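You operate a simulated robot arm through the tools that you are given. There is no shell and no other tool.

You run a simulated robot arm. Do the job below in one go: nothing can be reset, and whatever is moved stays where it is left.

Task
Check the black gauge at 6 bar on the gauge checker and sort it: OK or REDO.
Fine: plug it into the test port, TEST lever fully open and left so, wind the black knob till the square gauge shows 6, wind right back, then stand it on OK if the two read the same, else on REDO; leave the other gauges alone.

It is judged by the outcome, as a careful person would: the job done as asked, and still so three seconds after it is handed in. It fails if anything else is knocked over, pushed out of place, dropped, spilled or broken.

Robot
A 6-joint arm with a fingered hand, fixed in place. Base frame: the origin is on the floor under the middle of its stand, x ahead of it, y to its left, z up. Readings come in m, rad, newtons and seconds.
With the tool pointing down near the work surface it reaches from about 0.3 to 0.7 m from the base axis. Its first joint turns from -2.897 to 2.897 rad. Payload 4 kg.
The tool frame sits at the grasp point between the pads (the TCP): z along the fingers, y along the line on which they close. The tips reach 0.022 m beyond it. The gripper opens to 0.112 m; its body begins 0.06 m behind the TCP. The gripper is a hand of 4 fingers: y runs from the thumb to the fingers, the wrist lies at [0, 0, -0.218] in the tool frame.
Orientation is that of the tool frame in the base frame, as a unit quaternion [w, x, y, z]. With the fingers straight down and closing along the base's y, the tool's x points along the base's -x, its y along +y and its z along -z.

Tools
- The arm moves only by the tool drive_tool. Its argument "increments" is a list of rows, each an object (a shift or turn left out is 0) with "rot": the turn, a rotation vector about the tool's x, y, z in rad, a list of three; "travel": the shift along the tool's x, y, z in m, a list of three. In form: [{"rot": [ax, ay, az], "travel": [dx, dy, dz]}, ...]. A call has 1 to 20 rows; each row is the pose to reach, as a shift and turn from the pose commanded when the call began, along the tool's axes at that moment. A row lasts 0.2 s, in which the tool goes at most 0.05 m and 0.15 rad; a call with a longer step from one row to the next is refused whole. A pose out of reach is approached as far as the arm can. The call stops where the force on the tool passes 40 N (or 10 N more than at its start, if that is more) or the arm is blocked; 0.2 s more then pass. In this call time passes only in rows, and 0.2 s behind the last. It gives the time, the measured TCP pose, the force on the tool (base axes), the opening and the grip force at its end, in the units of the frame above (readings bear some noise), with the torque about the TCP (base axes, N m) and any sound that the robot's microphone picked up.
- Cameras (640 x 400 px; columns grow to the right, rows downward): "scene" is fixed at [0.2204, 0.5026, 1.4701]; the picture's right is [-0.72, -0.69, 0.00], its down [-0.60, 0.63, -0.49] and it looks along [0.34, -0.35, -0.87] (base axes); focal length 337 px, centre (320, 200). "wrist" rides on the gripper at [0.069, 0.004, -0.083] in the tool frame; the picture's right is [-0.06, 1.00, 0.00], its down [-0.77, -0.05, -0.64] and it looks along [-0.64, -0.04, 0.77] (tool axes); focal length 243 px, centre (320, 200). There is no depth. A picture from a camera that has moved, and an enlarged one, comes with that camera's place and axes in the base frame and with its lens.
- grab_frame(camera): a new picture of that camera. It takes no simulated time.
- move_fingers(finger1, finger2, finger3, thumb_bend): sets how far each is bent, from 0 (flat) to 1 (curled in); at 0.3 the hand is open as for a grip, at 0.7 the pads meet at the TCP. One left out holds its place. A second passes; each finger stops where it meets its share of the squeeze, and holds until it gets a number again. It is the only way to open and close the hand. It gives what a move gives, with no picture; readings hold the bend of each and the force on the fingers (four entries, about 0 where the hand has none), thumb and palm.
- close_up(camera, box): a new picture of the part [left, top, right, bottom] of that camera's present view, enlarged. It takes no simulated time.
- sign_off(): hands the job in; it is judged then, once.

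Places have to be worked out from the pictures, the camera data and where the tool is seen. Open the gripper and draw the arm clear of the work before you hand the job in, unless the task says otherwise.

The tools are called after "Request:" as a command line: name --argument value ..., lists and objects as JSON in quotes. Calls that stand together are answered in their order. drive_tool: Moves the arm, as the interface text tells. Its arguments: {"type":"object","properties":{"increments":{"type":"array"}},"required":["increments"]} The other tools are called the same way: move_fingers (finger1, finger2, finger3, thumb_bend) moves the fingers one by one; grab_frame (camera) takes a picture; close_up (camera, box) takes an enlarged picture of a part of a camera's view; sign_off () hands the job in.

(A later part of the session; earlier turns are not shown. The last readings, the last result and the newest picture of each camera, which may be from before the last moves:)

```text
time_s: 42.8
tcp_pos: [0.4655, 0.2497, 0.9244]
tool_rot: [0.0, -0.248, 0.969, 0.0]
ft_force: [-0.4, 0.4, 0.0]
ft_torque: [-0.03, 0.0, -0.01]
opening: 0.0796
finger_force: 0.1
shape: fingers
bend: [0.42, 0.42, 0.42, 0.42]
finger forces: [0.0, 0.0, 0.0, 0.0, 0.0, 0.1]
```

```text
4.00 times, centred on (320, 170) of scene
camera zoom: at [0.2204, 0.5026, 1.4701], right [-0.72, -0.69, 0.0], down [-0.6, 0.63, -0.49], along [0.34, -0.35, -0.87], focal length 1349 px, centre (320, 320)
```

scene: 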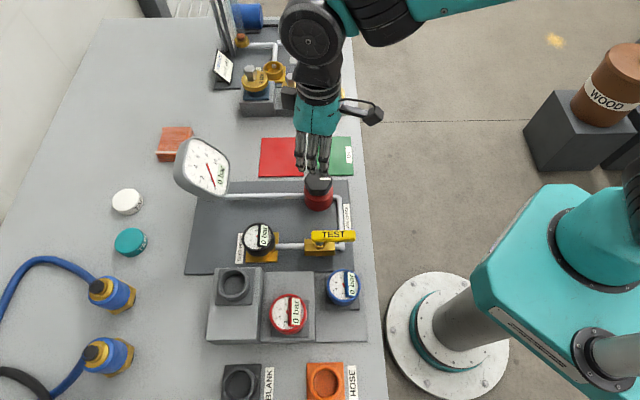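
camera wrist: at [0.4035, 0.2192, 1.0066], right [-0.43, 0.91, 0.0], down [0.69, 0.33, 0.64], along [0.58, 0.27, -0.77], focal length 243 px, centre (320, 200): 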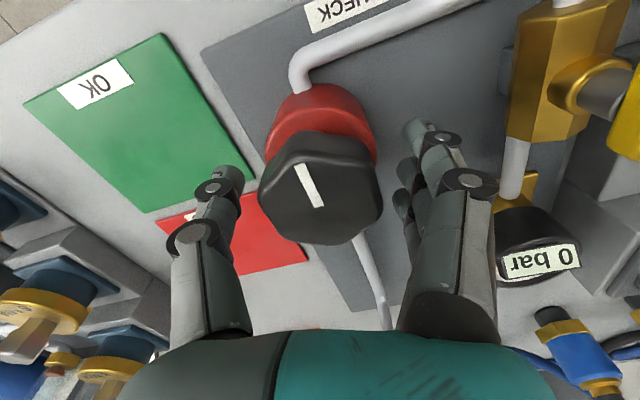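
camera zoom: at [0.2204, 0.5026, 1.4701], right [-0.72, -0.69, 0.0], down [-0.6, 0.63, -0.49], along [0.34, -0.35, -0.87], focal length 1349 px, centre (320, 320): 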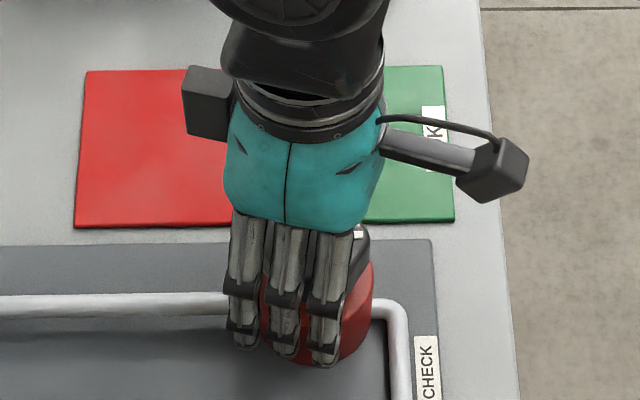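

The knob's top face sits right at the TCP. I close the hand on it.

Request:
drive_tool --increments '[{"travel": [0, 0, 0.003]}]'

Request:
move_fingers --finger1 0.62 --finger2 0.62 --finger3 0.62 --thumb_bend 0.62

Request:
grab_frame --camera "wrist"

Request:
close_up --camera "scene" --box '[160, 120, 300, 260]'

```text
time_s: 43.2
tcp_pos: [0.4674, 0.251, 0.9204]
tool_rot: [0.0, -0.249, 0.969, 0.0]
ft_force: [0.1, -0.3, -0.4]
ft_torque: [-0.01, -0.02, 0.0]
opening: 0.0794
finger_force: 0.0
shape: fingers
bend: [0.42, 0.42, 0.42, 0.42]
finger forces: [0.0, 0.1, 0.1, 0.0, 0.1, 0.0]
```

```text
time_s: 44.2
tcp_pos: [0.4665, 0.2494, 0.9204]
tool_rot: [0.001, -0.248, 0.969, 0.001]
ft_force: [-0.1, 1.7, 8.9]
ft_torque: [0.36, 0.18, -0.02]
opening: 0.0422
finger_force: 13.8
shape: fingers
bend: [0.57, 0.56, 0.58, 0.58]
finger forces: [5.3, 9.5, 3.2, 0.0, 9.6, 0.0]
```

```text
taken
camera wrist: at [0.4031, 0.2195, 1.0039], right [-0.43, 0.91, 0.0], down [0.69, 0.33, 0.64], along [0.58, 0.27, -0.77], focal length 243 px, centre (320, 200)
```

wrist: 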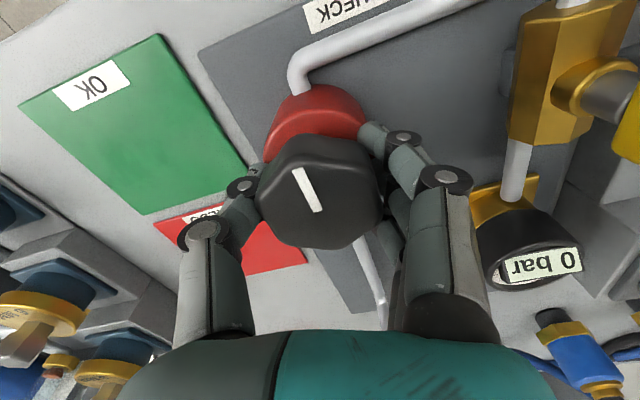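

```text
2.86 times, centred on (230, 190) of scene
camera zoom: at [0.2204, 0.5026, 1.4701], right [-0.72, -0.69, 0.0], down [-0.6, 0.63, -0.49], along [0.34, -0.35, -0.87], focal length 964 px, centre (577, 229)
```

zoom: 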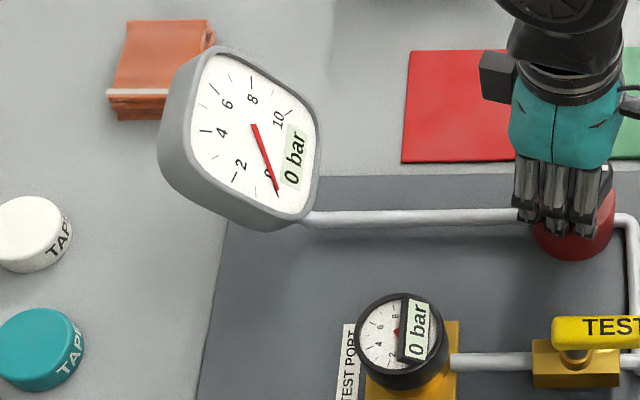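

The knob is held, and the scene camera shows both gauges at 0 bar. I turn clockwise about 0.45 rad and check the readings.

Request:
drive_tool --increments '[{"rot": [0, 0, 0.1]}, {"rot": [0, 0, 0.2]}, {"rot": [0, 0, 0.3]}, {"rot": [0, 0, 0.4]}]'

Request:
grab_frame --camera "wrist"

Request:
close_up --camera "scene" --box '[160, 120, 300, 260]'

```text
time_s: 45.2
tcp_pos: [0.4659, 0.2504, 0.9199]
tool_rot: [0.001, -0.05, 0.999, 0.0]
ft_force: [4.7, -0.2, 13.8]
ft_torque: [0.47, 0.18, 0.52]
opening: 0.0424
finger_force: 18.2
shape: fingers
bend: [0.58, 0.57, 0.59, 0.58]
finger forces: [6.5, 13.7, 2.7, 0.0, 14.5, 0.0]
```

```text
taken
camera wrist: at [0.3968, 0.2468, 1.0036], right [-0.04, 1.0, 0.0], down [0.76, 0.03, 0.64], along [0.64, 0.02, -0.77], focal length 243 px, centre (320, 200)
```

wrist: 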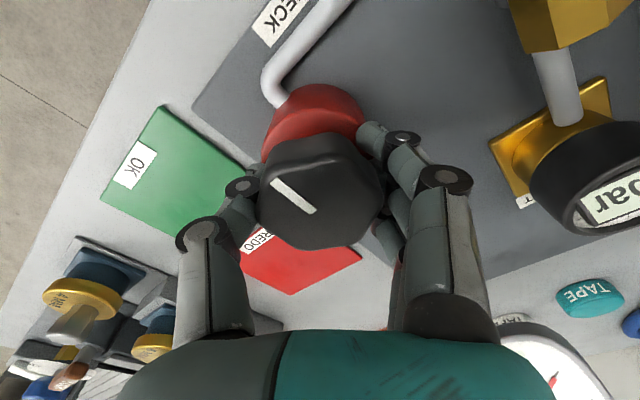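

```text
2.86 times, centred on (230, 190) of scene
camera zoom: at [0.2204, 0.5026, 1.4701], right [-0.72, -0.69, 0.0], down [-0.6, 0.63, -0.49], along [0.34, -0.35, -0.87], focal length 964 px, centre (577, 229)
```

zoom: 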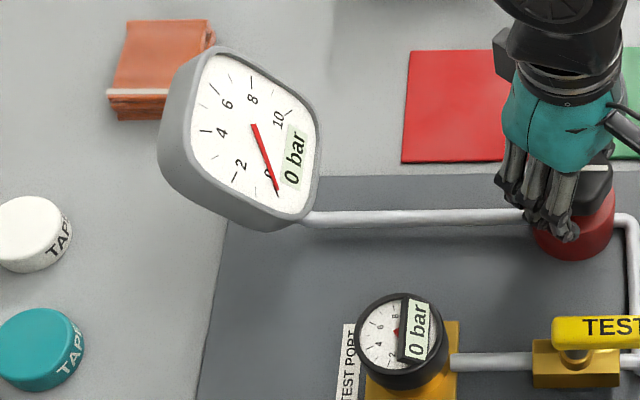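

The pointer shows the knob stayed put while the hand slipped around it (0.5 N·m resisting), so clockwise is against a stop. I try counter-clockwise.

Request:
drive_tool --increments '[{"rot": [0, 0, -0.1]}, {"rot": [0, 0, -0.2]}, {"rot": [0, 0, -0.3]}, {"rot": [0, 0, -0.4]}]'

Request:
grab_frame --camera "wrist"

Request:
close_up --camera "scene" --box '[160, 120, 300, 260]'

```text
time_s: 46.2
tcp_pos: [0.4675, 0.2512, 0.921]
tool_rot: [0.001, -0.25, 0.968, 0.001]
ft_force: [9.5, 7.2, 19.7]
ft_torque: [0.64, 0.15, -0.44]
opening: 0.0426
finger_force: 19.8
shape: fingers
bend: [0.58, 0.58, 0.59, 0.58]
finger forces: [7.4, 16.7, 5.1, 0.0, 11.5, 0.0]
```

```text
taken
camera wrist: at [0.4036, 0.2204, 1.0034], right [-0.43, 0.9, 0.0], down [0.69, 0.33, 0.64], along [0.58, 0.28, -0.76], focal length 243 px, centre (320, 200)
```

wrist: 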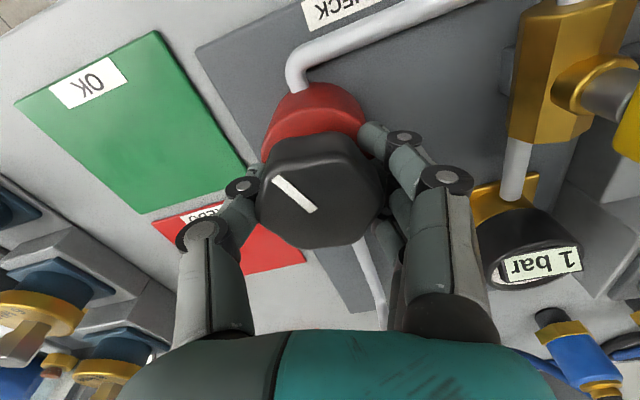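

```text
2.86 times, centred on (230, 190) of scene
camera zoom: at [0.2204, 0.5026, 1.4701], right [-0.72, -0.69, 0.0], down [-0.6, 0.63, -0.49], along [0.34, -0.35, -0.87], focal length 964 px, centre (577, 229)
```

zoom: 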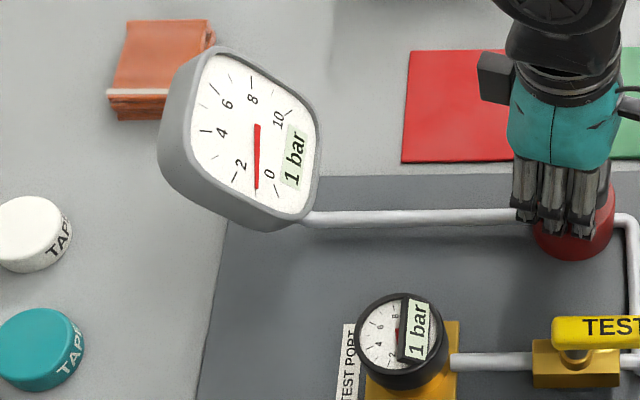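

Counter-clockwise raises the pressure: both gauges now read 1 bar. The upward push of 20 N suggests the tips press on the red shoulder, so I ease up 2 mm and continue counter-clockwise.

Request:
drive_tool --increments '[{"rot": [0, 0, 0], "travel": [0, 0, -0.002]}, {"rot": [0, 0, -0.1], "travel": [0, 0, -0.002]}, {"rot": [0, 0, -0.2], "travel": [0, 0, -0.002]}, {"rot": [0, 0, -0.3], "travel": [0, 0, -0.002]}, {"rot": [0, 0, -0.4], "travel": [0, 0, -0.002]}]'

Request:
grab_frame --camera "wrist"

Request:
close_up --camera "scene" --box '[160, 120, 300, 260]'

```text
time_s: 47.4
tcp_pos: [0.465, 0.2499, 0.9222]
tool_rot: [-0.001, -0.437, 0.899, 0.0]
ft_force: [-0.4, 3.5, -3.8]
ft_torque: [0.26, 0.17, -0.15]
opening: 0.0418
finger_force: 10.1
shape: fingers
bend: [0.57, 0.56, 0.58, 0.58]
finger forces: [3.3, 4.8, 3.7, 0.0, 9.1, 0.0]
```

```text
taken
camera wrist: at [0.419, 0.1973, 1.0046], right [-0.75, 0.67, 0.0], down [0.51, 0.57, 0.64], along [0.43, 0.48, -0.77], focal length 243 px, centre (320, 200)
```

wrist: 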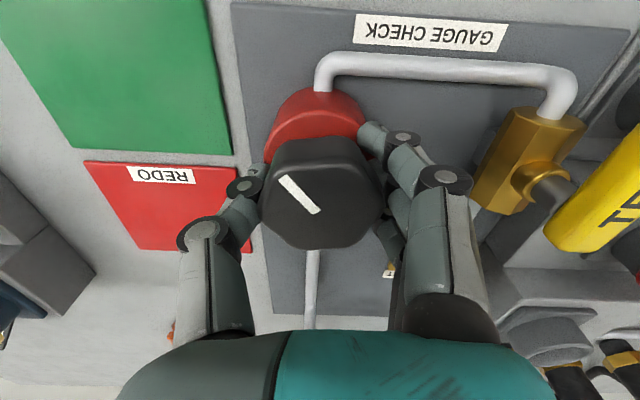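

```text
2.86 times, centred on (230, 190) of scene
camera zoom: at [0.2204, 0.5026, 1.4701], right [-0.72, -0.69, 0.0], down [-0.6, 0.63, -0.49], along [0.34, -0.35, -0.87], focal length 964 px, centre (577, 229)
```

zoom: 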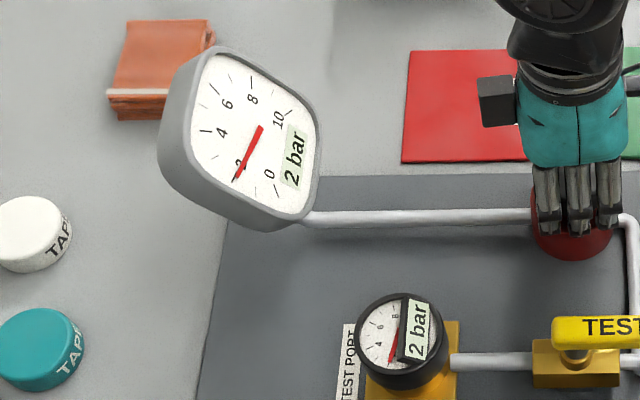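

Both read 2 bar, so it's about 0.4 rad per bar. I continue counter-clockwise by 0.8 rad.

Request:
drive_tool --increments '[{"rot": [0, 0, -0.1]}, {"rot": [0, 0, -0.2]}, {"rot": [0, 0, -0.3]}, {"rot": [0, 0, -0.4]}, {"rot": [0, 0, -0.5]}, {"rot": [0, 0, -0.6]}, {"rot": [0, 0, -0.7]}, {"rot": [0, 0, -0.8]}]'

Request:
grab_frame --camera "wrist"

Request:
close_up --camera "scene" --box '[160, 120, 300, 260]'

```text
time_s: 49.2
tcp_pos: [0.4655, 0.2503, 0.9218]
tool_rot: [0.0, 0.753, -0.658, 0.0]
ft_force: [-4.4, 3.8, -3.1]
ft_torque: [0.12, 0.46, -0.13]
opening: 0.0415
finger_force: 11.0
shape: fingers
bend: [0.57, 0.55, 0.57, 0.58]
finger forces: [2.4, 5.7, 4.5, 0.1, 7.9, 0.0]
```

```text
taken
camera wrist: at [0.4704, 0.1797, 1.0048], right [-1.0, -0.07, 0.0], down [-0.05, 0.77, 0.64], along [-0.05, 0.64, -0.77], focal length 243 px, centre (320, 200)
```

wrist: 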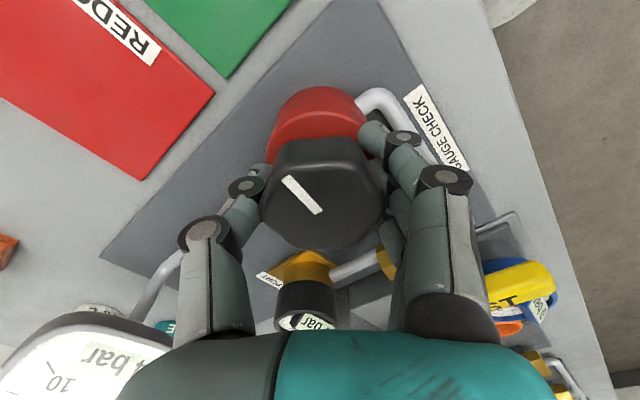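

```text
2.86 times, centred on (230, 190) of scene
camera zoom: at [0.2204, 0.5026, 1.4701], right [-0.72, -0.69, 0.0], down [-0.6, 0.63, -0.49], along [0.34, -0.35, -0.87], focal length 964 px, centre (577, 229)
```

zoom: 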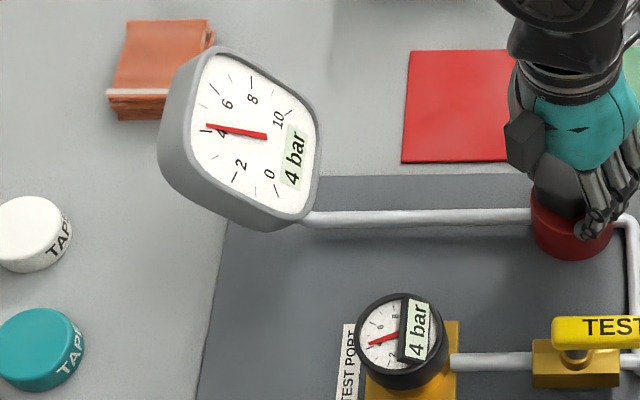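

Both at 4 bar. I turn another 0.6 rad, then fine-tune to 6.

Request:
drive_tool --increments '[{"rot": [0, 0, -0.1]}, {"rot": [0, 0, -0.2]}, {"rot": [0, 0, -0.3]}, {"rot": [0, 0, -0.4]}, {"rot": [0, 0, -0.5]}, {"rot": [0, 0, -0.6]}]'

Request:
grab_frame --camera "wrist"

Request:
close_up --camera "scene" --box '[160, 120, 300, 260]'

Request:
grab_frame --camera "scene"

```text
time_s: 50.6
tcp_pos: [0.4664, 0.2501, 0.9215]
tool_rot: [0.0, 0.828, -0.561, 0.0]
ft_force: [-6.8, 2.9, -2.4]
ft_torque: [0.0, 0.4, -0.16]
opening: 0.0417
finger_force: 11.1
shape: fingers
bend: [0.57, 0.54, 0.57, 0.58]
finger forces: [3.6, 6.6, 4.9, 0.1, 7.9, 0.0]
out of reach, approached as far as the arm can: row 3, 4, 5, 6
```

```text
taken
camera wrist: at [0.4871, 0.1836, 1.0046], right [-0.95, -0.31, 0.0], down [-0.24, 0.73, 0.64], along [-0.2, 0.61, -0.77], focal length 243 px, centre (320, 200)
```

wrist: 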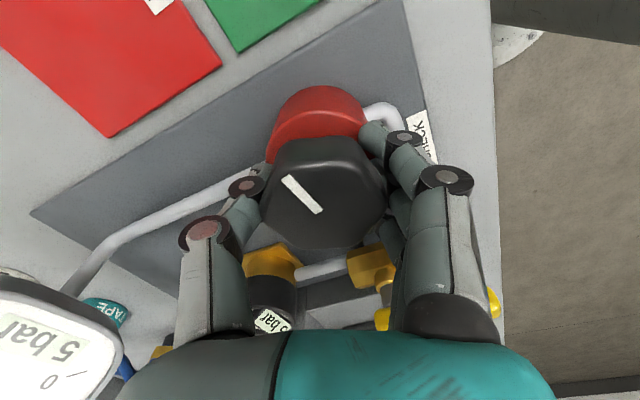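

```text
2.86 times, centred on (230, 190) of scene
camera zoom: at [0.2204, 0.5026, 1.4701], right [-0.72, -0.69, 0.0], down [-0.6, 0.63, -0.49], along [0.34, -0.35, -0.87], focal length 964 px, centre (577, 229)
```

zoom: 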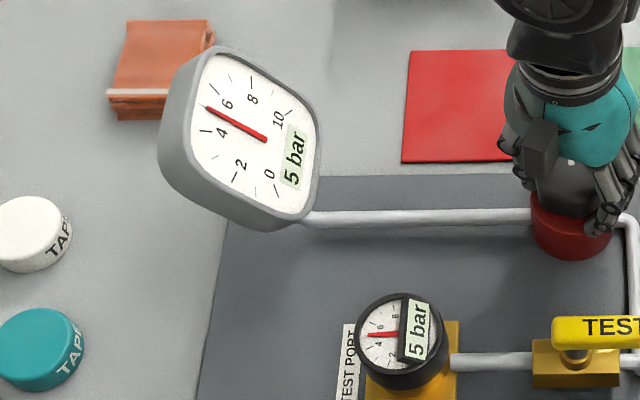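

```text
taken
```

scene: 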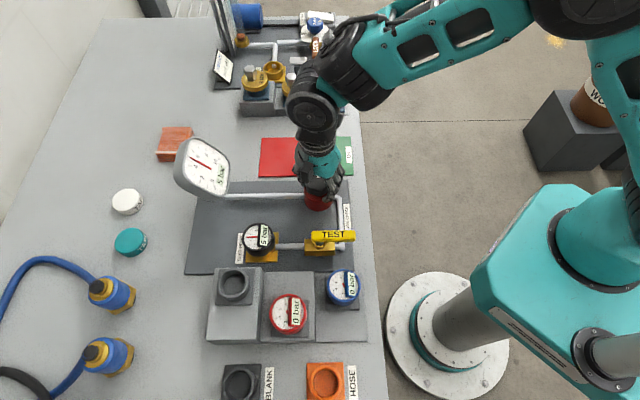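

The wrist reached its limit at 5 bar on both gauges. I release the knob, turn the hand back clockwise in the air, and regrip.

Request:
move_fingers --finger1 0.4 --finger2 0.4 --finger3 0.4 --thumb_bend 0.4

Request:
close_up --camera "scene" --box '[160, 120, 300, 260]'

```text
time_s: 51.6
tcp_pos: [0.4654, 0.251, 0.9211]
tool_rot: [0.0, 0.829, -0.56, 0.0]
ft_force: [0.5, -1.1, 0.1]
ft_torque: [-0.01, 0.0, -0.01]
opening: 0.085
finger_force: 0.0
shape: fingers
bend: [0.4, 0.4, 0.4, 0.4]
finger forces: [0.0, 0.1, 0.1, 0.0, 0.0, 0.1]
```

```text
2.86 times, centred on (230, 190) of scene
camera zoom: at [0.2204, 0.5026, 1.4701], right [-0.72, -0.69, 0.0], down [-0.6, 0.63, -0.49], along [0.34, -0.35, -0.87], focal length 964 px, centre (577, 229)
```

zoom: 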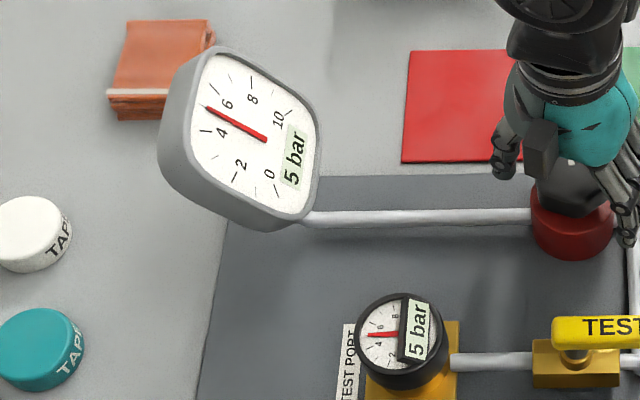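

The pressure holds at 5 bar with the knob released. I rotate the open hand back clockwise about one hex step and more.

Request:
drive_tool --increments '[{"rot": [0, 0, 0.13]}, {"rot": [0, 0, 0.26]}, {"rot": [0, 0, 0.39]}, {"rot": [0, 0, 0.52]}, {"rot": [0, 0, 0.65]}, {"rot": [0, 0, 0.78]}, {"rot": [0, 0, 0.91]}, {"rot": [0, 0, 1.047]}]'

Request:
grab_frame --camera "wrist"

Request:
close_up --camera "scene" --box '[160, 120, 300, 260]'

```text
time_s: 53.4
tcp_pos: [0.4652, 0.2504, 0.9205]
tool_rot: [0.0, -0.436, 0.9, 0.0]
ft_force: [-0.1, 0.0, 0.2]
ft_torque: [0.02, 0.02, -0.04]
opening: 0.085
finger_force: 0.1
shape: fingers
bend: [0.4, 0.4, 0.4, 0.4]
finger forces: [0.0, 0.0, 0.0, 0.0, 0.0, 0.0]
```

```text
taken
camera wrist: at [0.4196, 0.1976, 1.0045], right [-0.74, 0.67, 0.0], down [0.51, 0.57, 0.64], along [0.43, 0.48, -0.77], focal length 243 px, centre (320, 200)
```

wrist: 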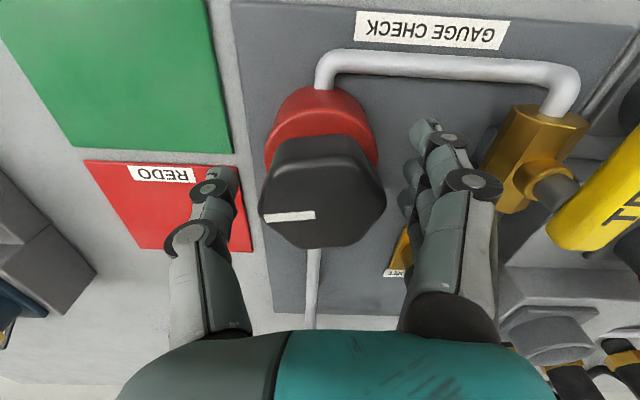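

```text
2.86 times, centred on (230, 190) of scene
camera zoom: at [0.2204, 0.5026, 1.4701], right [-0.72, -0.69, 0.0], down [-0.6, 0.63, -0.49], along [0.34, -0.35, -0.87], focal length 964 px, centre (577, 229)
```

zoom: 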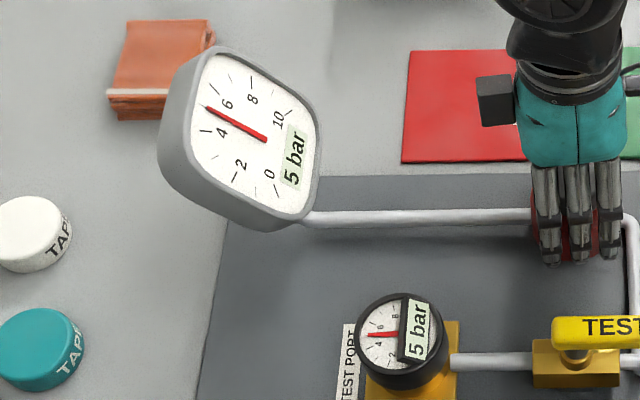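

The hand is back by 60° and the knob stayed at 5 bar. I regrip it.

Request:
move_fingers --finger1 0.62 --finger2 0.62 --finger3 0.62 --thumb_bend 0.62

Request:
drive_tool --increments '[{"rot": [0, 0, -0.1]}, {"rot": [0, 0, -0.2]}, {"rot": [0, 0, -0.3]}, {"rot": [0, 0, -0.36]}]'

Request:
close_up --camera "scene" --box '[160, 120, 300, 260]'

Request:
grab_frame --camera "wrist"

```text
time_s: 54.4
tcp_pos: [0.4662, 0.2505, 0.9216]
tool_rot: [-0.001, -0.437, 0.899, 0.001]
ft_force: [0.5, 0.2, 0.6]
ft_torque: [0.17, 0.19, 0.02]
opening: 0.0424
finger_force: 10.4
shape: fingers
bend: [0.57, 0.55, 0.58, 0.58]
finger forces: [3.3, 5.3, 2.8, 0.0, 9.3, 0.1]
```

```text
time_s: 55.4
tcp_pos: [0.4665, 0.2505, 0.9208]
tool_rot: [0.0, -0.592, 0.806, -0.001]
ft_force: [0.4, 6.2, -1.7]
ft_torque: [0.25, 0.27, -0.19]
opening: 0.0422
finger_force: 11.0
shape: fingers
bend: [0.57, 0.55, 0.57, 0.58]
finger forces: [2.7, 5.3, 5.2, 0.1, 8.6, 0.0]
```

```text
2.86 times, centred on (230, 190) of scene
camera zoom: at [0.2204, 0.5026, 1.4701], right [-0.72, -0.69, 0.0], down [-0.6, 0.63, -0.49], along [0.34, -0.35, -0.87], focal length 964 px, centre (577, 229)
```

zoom: 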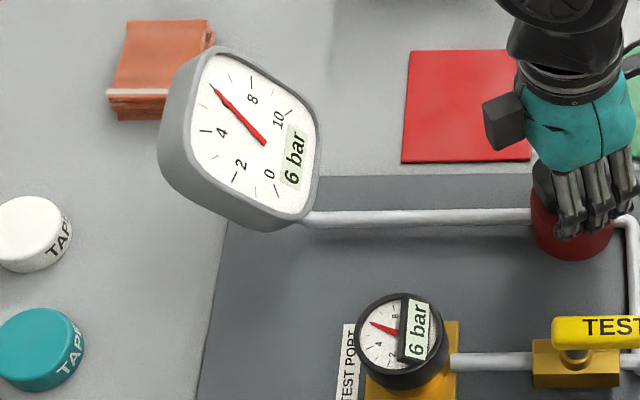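

```text
taken
camera wrist: at [0.4407, 0.1844, 1.0046], right [-0.93, 0.36, 0.0], down [0.28, 0.71, 0.64], along [0.23, 0.6, -0.77], focal length 243 px, centre (320, 200)
```

wrist: 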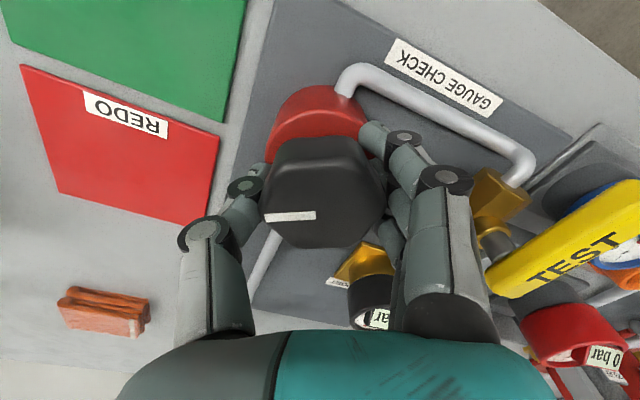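

Both displays seem to read 6 bar. I enlarge each gauge to be sure.

Request:
close_up --camera "scene" --box '[170, 130, 235, 205]'

Request:
close_up --camera "scene" --box '[235, 215, 285, 265]'

```text
5.33 times, centred on (202, 168) of scene
camera zoom: at [0.2204, 0.5026, 1.4701], right [-0.72, -0.69, 0.0], down [-0.6, 0.63, -0.49], along [0.34, -0.35, -0.87], focal length 1799 px, centre (947, 373)
```

zoom: 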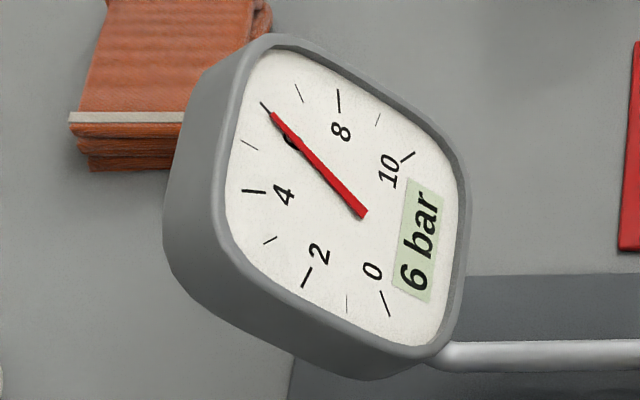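

```text
8.00 times, centred on (260, 240) of scene
camera zoom: at [0.2204, 0.5026, 1.4701], right [-0.72, -0.69, 0.0], down [-0.6, 0.63, -0.49], along [0.34, -0.35, -0.87], focal length 2698 px, centre (800, -120)
```

zoom: 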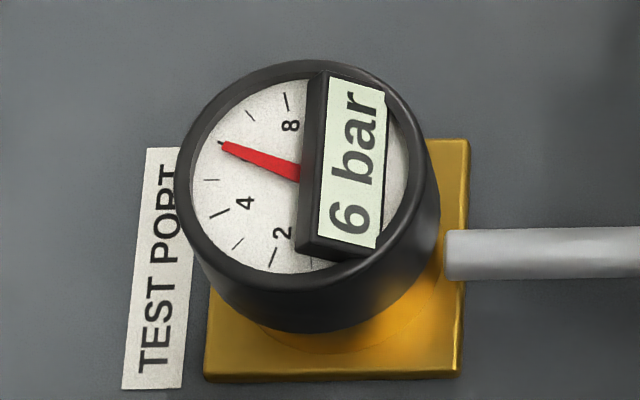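

Both needle and display read 6 on both gauges. I let a moment pass without moving and read them again, in case one lags.

Request:
drive_tool --increments '[{"rot": [0, 0, 0]}, {"rot": [0, 0, 0]}, {"rot": [0, 0, 0]}, {"rot": [0, 0, 0]}, {"rot": [0, 0, 0]}, {"rot": [0, 0, 0]}, {"rot": [0, 0, 0]}, {"rot": [0, 0, 0]}, {"rot": [0, 0, 0]}, {"rot": [0, 0, 0]}]'

Request:
close_up --camera "scene" --box '[170, 130, 235, 205]'

Request:
close_up --camera "scene" --box '[235, 215, 285, 265]'

```text
time_s: 57.6
tcp_pos: [0.4661, 0.2511, 0.9215]
tool_rot: [-0.001, -0.592, 0.806, 0.0]
ft_force: [-1.7, 5.6, -3.8]
ft_torque: [0.22, 0.24, -0.13]
opening: 0.0423
finger_force: 11.3
shape: fingers
bend: [0.57, 0.55, 0.57, 0.58]
finger forces: [3.2, 5.7, 5.0, 0.0, 8.5, 0.0]
```

```text
5.33 times, centred on (202, 168) of scene
camera zoom: at [0.2204, 0.5026, 1.4701], right [-0.72, -0.69, 0.0], down [-0.6, 0.63, -0.49], along [0.34, -0.35, -0.87], focal length 1799 px, centre (947, 373)
```

zoom: 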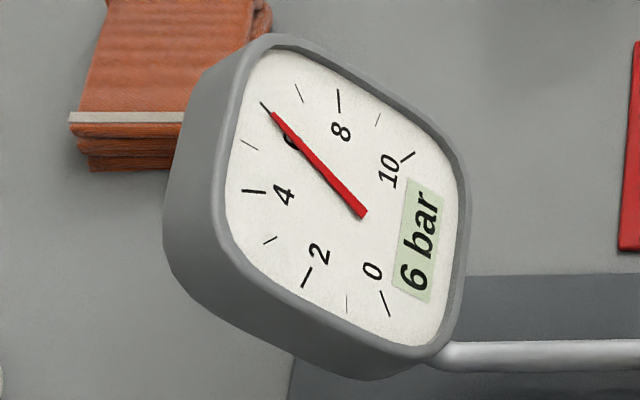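

```text
8.00 times, centred on (260, 240) of scene
camera zoom: at [0.2204, 0.5026, 1.4701], right [-0.72, -0.69, 0.0], down [-0.6, 0.63, -0.49], along [0.34, -0.35, -0.87], focal length 2698 px, centre (800, -120)
```

zoom: 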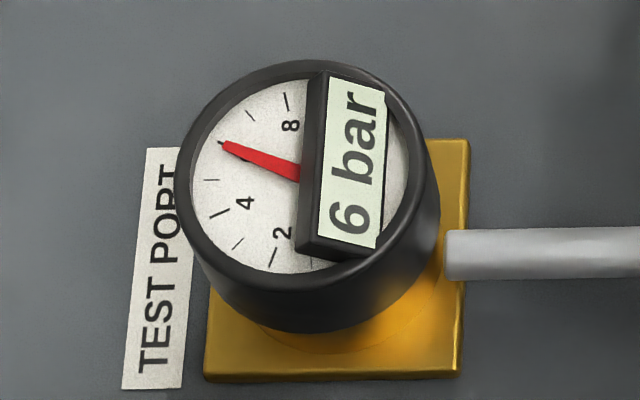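

Steady: both read 6 bar, so the black gauge is OK. Now I wind right back clockwise, first about 2.1 rad.

Request:
drive_tool --increments '[{"rot": [0, 0, 0.11]}, {"rot": [0, 0, 0.22]}, {"rot": [0, 0, 0.33]}, {"rot": [0, 0, 0.44]}, {"rot": [0, 0, 0.55]}, {"rot": [0, 0, 0.66]}, {"rot": [0, 0, 0.77]}, {"rot": [0, 0, 0.88]}, {"rot": [0, 0, 0.99]}, {"rot": [0, 0, 1.1]}, {"rot": [0, 0, 1.21]}, {"rot": [0, 0, 1.32]}, {"rot": [0, 0, 1.43]}, {"rot": [0, 0, 1.54]}, {"rot": [0, 0, 1.65]}, {"rot": [0, 0, 1.76]}, {"rot": [0, 0, 1.87]}, {"rot": [0, 0, 1.98]}, {"rot": [0, 0, 2.09]}]'

Request:
close_up --camera "scene" --box '[160, 120, 300, 260]'

Request:
grab_frame --camera "wrist"

```text
time_s: 61.6
tcp_pos: [0.4654, 0.2503, 0.9226]
tool_rot: [-0.001, 0.402, 0.916, 0.0]
ft_force: [-2.5, -6.1, -3.6]
ft_torque: [0.05, -0.07, 0.19]
opening: 0.0379
finger_force: 7.9
shape: fingers
bend: [0.61, 0.56, 0.62, 0.58]
finger forces: [0.6, 4.1, 0.5, 0.0, 11.0, 0.0]
```

```text
2.86 times, centred on (230, 190) of scene
camera zoom: at [0.2204, 0.5026, 1.4701], right [-0.72, -0.69, 0.0], down [-0.6, 0.63, -0.49], along [0.34, -0.35, -0.87], focal length 964 px, centre (577, 229)
```

zoom: 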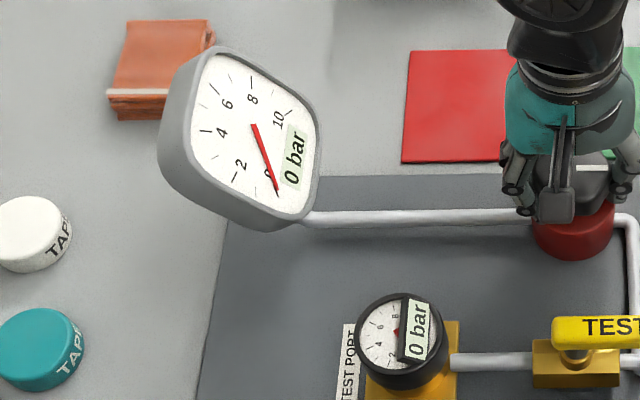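

```text
taken
camera wrist: at [0.422, 0.303, 1.0051], right [0.78, 0.63, 0.0], down [0.48, -0.6, 0.64], along [0.4, -0.5, -0.77], focal length 243 px, centre (320, 200)
```

wrist: 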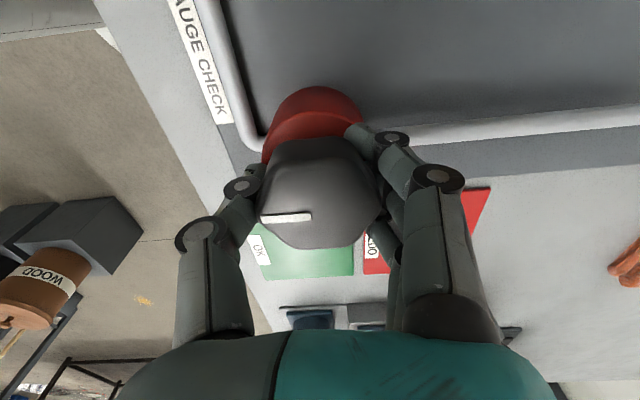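

Both read 0 bar and the pointer is back where it began. I press a little further clockwise to make sure it's at its stop.

Request:
drive_tool --increments '[{"rot": [0, 0, 0.1]}, {"rot": [0, 0, 0.2]}]'

Request:
grab_frame --camera "wrist"

Request:
close_up --camera "scene" --box '[160, 120, 370, 260]'

```text
time_s: 62.2
tcp_pos: [0.4656, 0.2497, 0.9218]
tool_rot: [0.0, 0.492, 0.871, 0.0]
ft_force: [-0.8, -10.3, -2.0]
ft_torque: [0.02, -0.03, 0.31]
opening: 0.0372
finger_force: 8.3
shape: fingers
bend: [0.62, 0.56, 0.62, 0.58]
finger forces: [0.1, 4.3, 0.3, 0.1, 11.7, 0.1]
```

```text
taken
camera wrist: at [0.4341, 0.3101, 1.005], right [0.89, 0.46, 0.0], down [0.35, -0.68, 0.64], along [0.3, -0.57, -0.77], focal length 243 px, centre (320, 200)
```

wrist: 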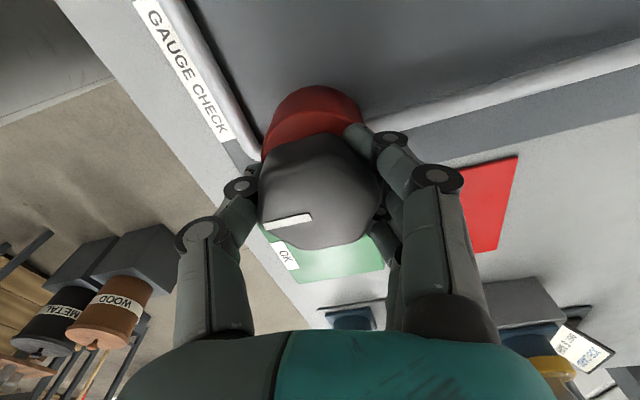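

```text
2.86 times, centred on (265, 190) of scene
camera zoom: at [0.2204, 0.5026, 1.4701], right [-0.72, -0.69, 0.0], down [-0.6, 0.63, -0.49], along [0.34, -0.35, -0.87], focal length 964 px, centre (477, 229)
```

zoom: 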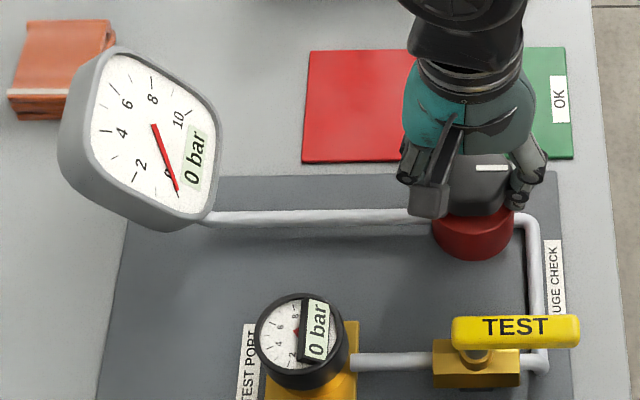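

It's at the stop (torque builds, pointer stays, 0 bar). I release the knob and lift off.

Request:
drive_tool --increments '[{"rot": [0, 0, -0.1]}]'

Request:
move_fingers --finger1 0.38 --finger2 0.38 --finger3 0.38 --thumb_bend 0.38

Request:
drive_tool --increments '[{"travel": [0, 0, -0.02]}, {"travel": [0, 0, -0.05]}, {"travel": [0, 0, -0.09]}, {"travel": [0, 0, -0.13]}]'

Request:
grab_frame --camera "wrist"

Request:
close_up --camera "scene" --box '[160, 120, 370, 260]'

```text
time_s: 62.6
tcp_pos: [0.4656, 0.251, 0.9216]
tool_rot: [-0.001, 0.446, 0.895, 0.0]
ft_force: [-5.3, -6.6, -3.9]
ft_torque: [-0.02, -0.07, -0.04]
opening: 0.0375
finger_force: 8.1
shape: fingers
bend: [0.62, 0.56, 0.62, 0.58]
finger forces: [0.1, 3.2, 0.6, 0.0, 11.6, 0.1]
```

```text
time_s: 63.6
tcp_pos: [0.4654, 0.2505, 0.922]
tool_rot: [0.0, 0.446, 0.895, 0.0]
ft_force: [-0.3, 0.4, 0.0]
ft_torque: [0.01, -0.02, -0.02]
opening: 0.0907
finger_force: 0.1
shape: fingers
bend: [0.38, 0.38, 0.38, 0.38]
finger forces: [0.1, 0.0, 0.0, 0.1, 0.1, 0.1]
```

```text
time_s: 64.6
tcp_pos: [0.4655, 0.2502, 1.0492]
tool_rot: [0.0, 0.446, 0.895, 0.001]
ft_force: [0.7, 0.0, -0.5]
ft_torque: [0.02, 0.03, 0.01]
opening: 0.0906
finger_force: 0.0
shape: fingers
bend: [0.38, 0.38, 0.38, 0.38]
finger forces: [0.1, 0.1, 0.0, 0.0, 0.0, 0.1]
```

```text
taken
camera wrist: at [0.4271, 0.3073, 1.1322], right [0.84, 0.55, 0.0], down [0.42, -0.64, 0.64], along [0.35, -0.54, -0.77], focal length 243 px, centre (320, 200)
```

wrist: 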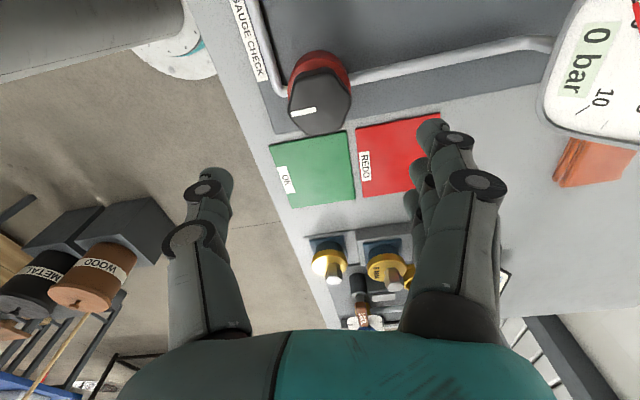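

```text
2.86 times, centred on (265, 190) of scene
camera zoom: at [0.2204, 0.5026, 1.4701], right [-0.72, -0.69, 0.0], down [-0.6, 0.63, -0.49], along [0.34, -0.35, -0.87], focal length 964 px, centre (477, 229)
```

zoom: 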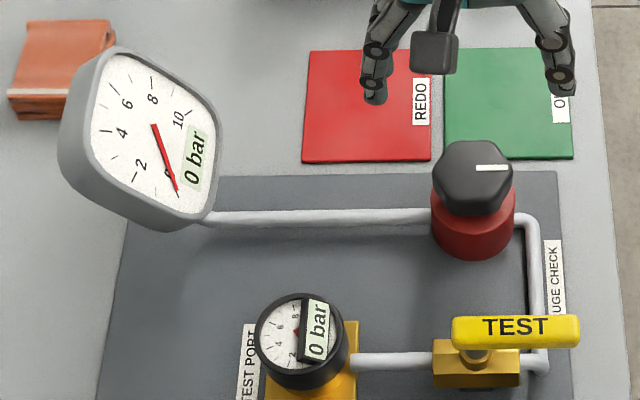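

All is back to 0 and the knob is free, with the lever still open. I go back over the port with the same hand orientation as before to take the gauge out.

Request:
drive_tool --increments '[{"rot": [0, 0, -0.03], "travel": [0.024, 0.0187, -0.01]}, {"rot": [0, 0, -0.06], "travel": [0.048, 0.0373, -0.02]}, {"rot": [0, 0, -0.09], "travel": [0.072, 0.056, -0.02]}, {"rot": [0, 0, -0.12], "travel": [0.096, 0.0746, -0.02]}, {"rot": [0, 0, -0.12], "travel": [0.1206, 0.0933, -0.02]}]'

Request:
drive_tool --increments '[{"travel": [0, 0, 0.03]}, {"travel": [0, 0, 0.06]}, {"travel": [0, 0, 0.09]}]'

Request:
grab_frame --camera "wrist"

Request:
close_up --camera "scene" --box '[160, 160, 330, 290]'

```text
time_s: 65.8
tcp_pos: [0.4689, 0.404, 1.0721]
tool_rot: [0.0, 0.391, 0.92, -0.001]
ft_force: [0.7, -0.4, 0.4]
ft_torque: [0.01, -0.01, 0.02]
opening: 0.0907
finger_force: 0.0
shape: fingers
bend: [0.38, 0.38, 0.38, 0.38]
finger forces: [0.1, 0.0, 0.0, 0.0, 0.1, 0.1]
```

```text
time_s: 66.6
tcp_pos: [0.469, 0.4048, 0.9826]
tool_rot: [0.0, 0.392, 0.92, 0.0]
ft_force: [-0.1, 0.7, 0.1]
ft_torque: [0.05, 0.01, -0.01]
opening: 0.0905
finger_force: 0.0
shape: fingers
bend: [0.38, 0.38, 0.38, 0.38]
finger forces: [0.0, 0.0, 0.0, 0.0, 0.0, 0.0]
```

```text
taken
camera wrist: at [0.4239, 0.4561, 1.0662], right [0.76, 0.65, 0.0], down [0.5, -0.59, 0.64], along [0.41, -0.49, -0.77], focal length 243 px, centre (320, 200)
```

wrist: 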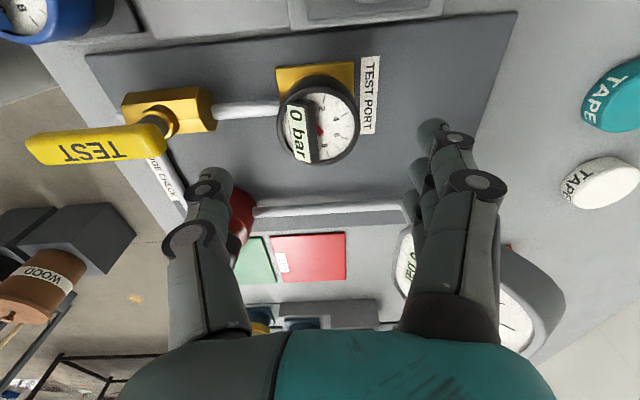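

```text
3.08 times, centred on (245, 225) of scene
camera zoom: at [0.2204, 0.5026, 1.4701], right [-0.72, -0.69, 0.0], down [-0.6, 0.63, -0.49], along [0.34, -0.35, -0.87], focal length 1038 px, centre (551, 123)
```

zoom: 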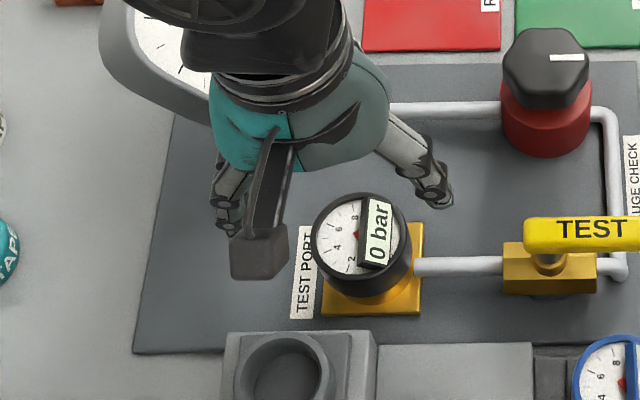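

I check the gauge's centre relative to the hand before lowering.

Request:
close_up --camera "wrist" --box '[250, 60, 390, 180]'

```text
3.33 times, centred on (320, 120) of wrist
camera zoom: at [0.4239, 0.4561, 1.0662], right [0.76, 0.65, 0.0], down [0.5, -0.59, 0.64], along [0.41, -0.49, -0.77], focal length 809 px, centre (320, 467)
```

zoom: 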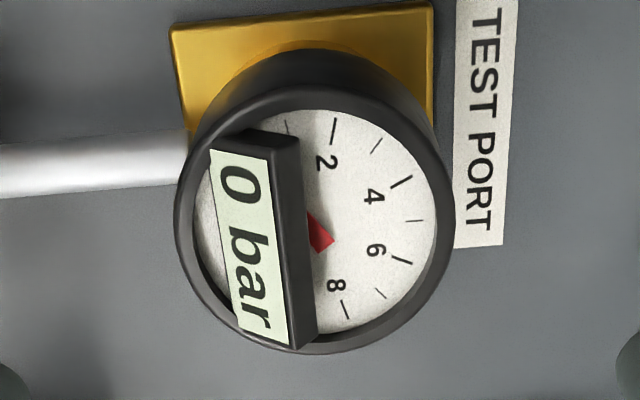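

The gauge is centred under the hand to about 1 mm. I lower to TCP z≈0.899 and grip it slightly high on the body, so the fingertips stay clear of the pad later.

Request:
drive_tool --increments '[{"travel": [0, -0.001, 0.025]}, {"travel": [0, -0.001, 0.05]}, {"travel": [0, -0.001, 0.07]}, {"travel": [0, -0.001, 0.083]}]'

Request:
move_fingers --finger1 0.62 --finger2 0.62 --finger3 0.62 --thumb_bend 0.62

Request:
grab_frame --camera "wrist"

```text
time_s: 67.6
tcp_pos: [0.4665, 0.402, 0.8981]
tool_rot: [0.0, 0.391, 0.92, -0.001]
ft_force: [0.0, -0.3, -0.6]
ft_torque: [0.01, 0.03, -0.01]
opening: 0.0905
finger_force: 0.1
shape: fingers
bend: [0.38, 0.38, 0.38, 0.38]
finger forces: [0.0, 0.0, 0.1, 0.0, 0.1, 0.0]
```

```text
time_s: 68.6
tcp_pos: [0.4675, 0.4026, 0.8993]
tool_rot: [0.0, 0.391, 0.92, -0.001]
ft_force: [1.3, 0.4, -0.4]
ft_torque: [0.01, -0.04, 0.02]
opening: 0.0476
finger_force: 12.2
shape: fingers
bend: [0.56, 0.53, 0.57, 0.56]
finger forces: [3.6, 5.8, 3.0, 0.0, 12.1, 0.0]
```

```text
taken
camera wrist: at [0.4223, 0.4541, 0.9824], right [0.76, 0.65, 0.0], down [0.5, -0.59, 0.64], along [0.41, -0.49, -0.77], focal length 243 px, centre (320, 200)
```

wrist: 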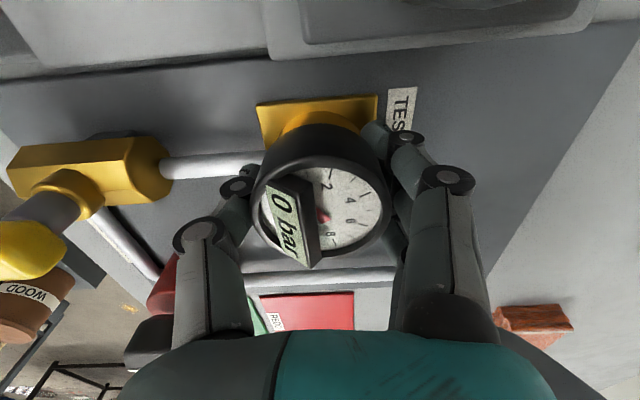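

The gauge is gripped firmly (about 12 N) and well centred. I lift it straight up out of the port, slowly at first.

Request:
drive_tool --increments '[{"travel": [0, 0, -0.006]}, {"travel": [0, 0, -0.014]}, {"travel": [0, 0, -0.024]}, {"travel": [0, 0, -0.036]}]'

Request:
drive_tool --increments '[{"travel": [0, 0, -0.03]}, {"travel": [0, 0, -0.06]}, {"travel": [0, 0, -0.09]}, {"travel": [0, 0, -0.125]}]'

Request:
grab_frame --camera "wrist"

Request:
close_up --camera "scene" --box '[160, 120, 370, 290]'

```text
time_s: 69.6
tcp_pos: [0.467, 0.4009, 0.9355]
tool_rot: [0.0, 0.391, 0.92, 0.0]
ft_force: [-0.4, 0.1, -2.2]
ft_torque: [0.02, -0.02, 0.01]
opening: 0.0476
finger_force: 12.0
shape: fingers
bend: [0.57, 0.53, 0.57, 0.56]
finger forces: [3.6, 5.8, 2.8, 0.1, 12.2, 0.0]
```

```text
time_s: 70.6
tcp_pos: [0.4651, 0.4022, 1.059]
tool_rot: [0.0, 0.392, 0.92, 0.0]
ft_force: [-0.5, 1.1, -2.1]
ft_torque: [0.01, 0.02, -0.03]
opening: 0.0474
finger_force: 12.1
shape: fingers
bend: [0.57, 0.53, 0.57, 0.56]
finger forces: [3.6, 5.9, 2.9, 0.1, 12.2, 0.1]
```

```text
taken
camera wrist: at [0.4209, 0.4536, 1.1423], right [0.76, 0.65, 0.0], down [0.5, -0.59, 0.64], along [0.41, -0.49, -0.77], focal length 243 px, centre (320, 200)
```

wrist: 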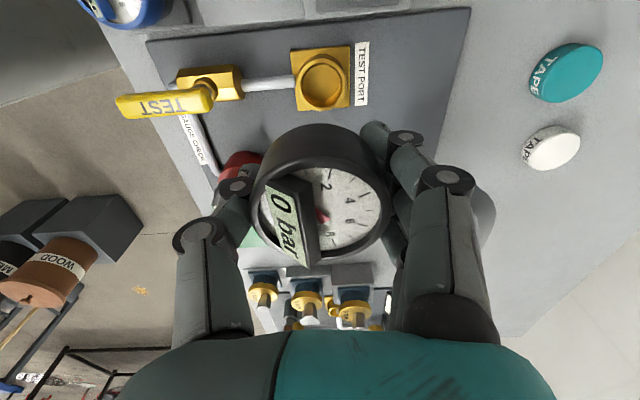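

```text
2.35 times, centred on (265, 205) of scene
camera zoom: at [0.2204, 0.5026, 1.4701], right [-0.72, -0.69, 0.0], down [-0.6, 0.63, -0.49], along [0.34, -0.35, -0.87], focal length 794 px, centre (449, 188)
```

zoom: 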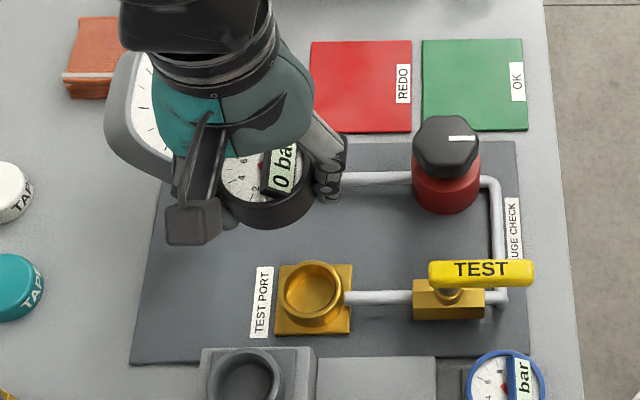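

The gauge is out and steady in the grip. I carry it at this height, first toward the base, then across to above the OK pad near (0.542, 0.124).

Request:
drive_tool --increments '[{"travel": [-0.015, -0.035, 0]}, {"travel": [-0.03, -0.07, 0]}, {"travel": [-0.055, -0.1, 0]}, {"travel": [-0.09, -0.125, 0]}, {"travel": [-0.125, -0.1381, 0]}, {"travel": [-0.16, -0.1381, 0]}, {"travel": [-0.195, -0.1381, 0]}, {"travel": [-0.23, -0.1381, 0]}, {"travel": [-0.2528, -0.1381, 0]}]'

Request:
grab_frame --camera "wrist"

Request:
grab_frame --camera "scene"

```text
time_s: 72.6
tcp_pos: [0.5426, 0.124, 1.0586]
tool_rot: [0.0, 0.392, 0.92, -0.001]
ft_force: [0.1, 0.1, -1.9]
ft_torque: [-0.01, 0.0, -0.04]
opening: 0.0472
finger_force: 12.2
shape: fingers
bend: [0.57, 0.54, 0.57, 0.56]
finger forces: [3.7, 5.7, 2.8, 0.0, 12.1, 0.1]
```

```text
taken
camera wrist: at [0.4974, 0.1757, 1.1424], right [0.76, 0.65, 0.0], down [0.5, -0.59, 0.64], along [0.41, -0.49, -0.77], focal length 243 px, centre (320, 200)
```

wrist: 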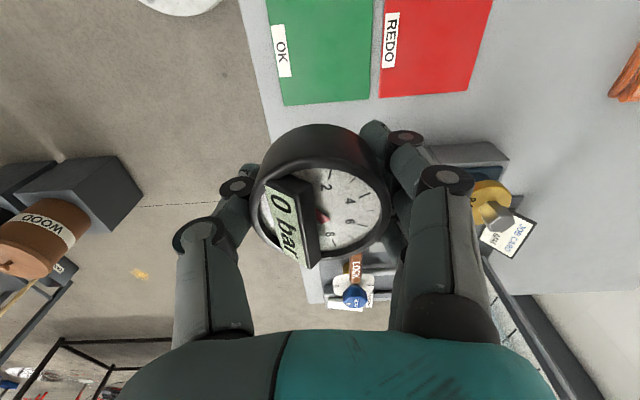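

```text
taken
```

scene: 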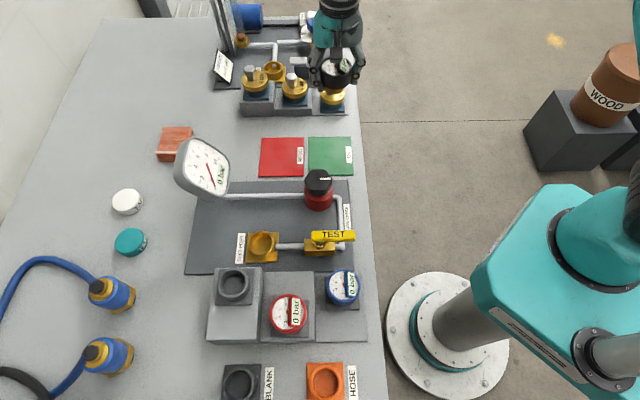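

The gauge is over the pad region, but my pad height estimates disagree (0.81–0.85). I take precise enlarged views from here and from lower down to pin down the pad's edge and height.

Request:
close_up --camera "wrist" --box '[240, 0, 400, 120]'

Request:
drive_tool --increments '[{"travel": [0, 0, 0.03]}, {"travel": [0, 0, 0.06]}, {"travel": [0, 0, 0.08]}]'

Request:
close_up --camera "wrist" --box '[240, 0, 400, 120]'

Request:
close_up --camera "scene" --box '[240, 30, 400, 190]'

```text
3.33 times, centred on (320, 60) of wrist
camera zoom: at [0.4974, 0.1757, 1.1424], right [0.76, 0.65, 0.0], down [0.5, -0.59, 0.64], along [0.41, -0.49, -0.77], focal length 809 px, centre (320, 667)
```

zoom: 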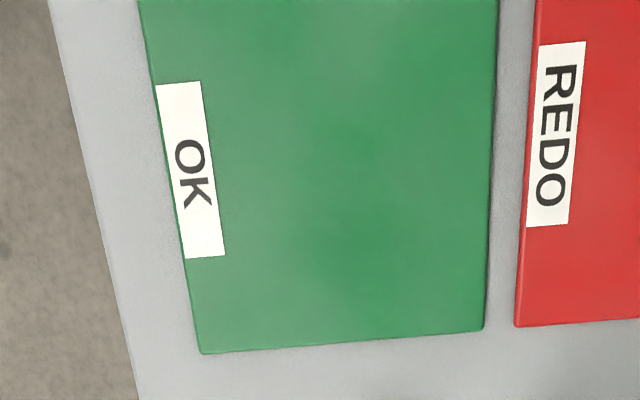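

```text
time_s: 73.4
tcp_pos: [0.5419, 0.1255, 0.9784]
tool_rot: [0.0, 0.392, 0.92, 0.0]
ft_force: [-0.3, 0.0, -1.3]
ft_torque: [-0.02, -0.01, 0.0]
opening: 0.0471
finger_force: 11.8
shape: fingers
bend: [0.57, 0.54, 0.58, 0.56]
finger forces: [3.7, 5.6, 2.9, 0.1, 12.0, 0.1]
```

```text
3.33 times, centred on (320, 60) of wrist
camera zoom: at [0.4965, 0.1775, 1.0616], right [0.76, 0.65, 0.0], down [0.49, -0.59, 0.64], along [0.41, -0.49, -0.77], focal length 809 px, centre (320, 667)
```

zoom: 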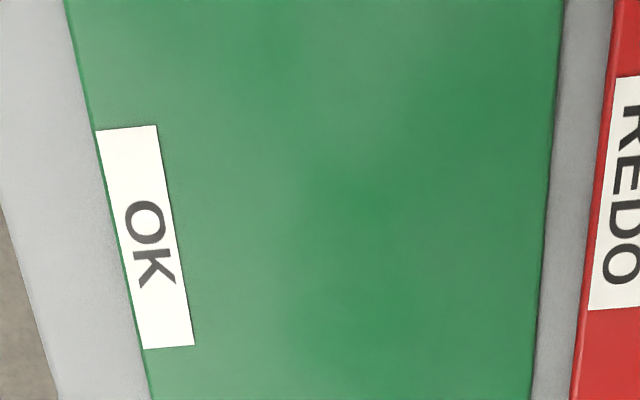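

```text
2.50 times, centred on (320, 110) of scene
camera zoom: at [0.2204, 0.5026, 1.4701], right [-0.72, -0.69, 0.0], down [-0.6, 0.63, -0.49], along [0.34, -0.35, -0.87], focal length 843 px, centre (320, 425)
```

zoom: 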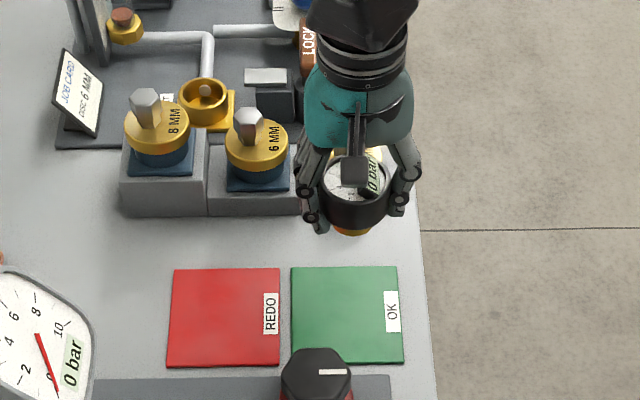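

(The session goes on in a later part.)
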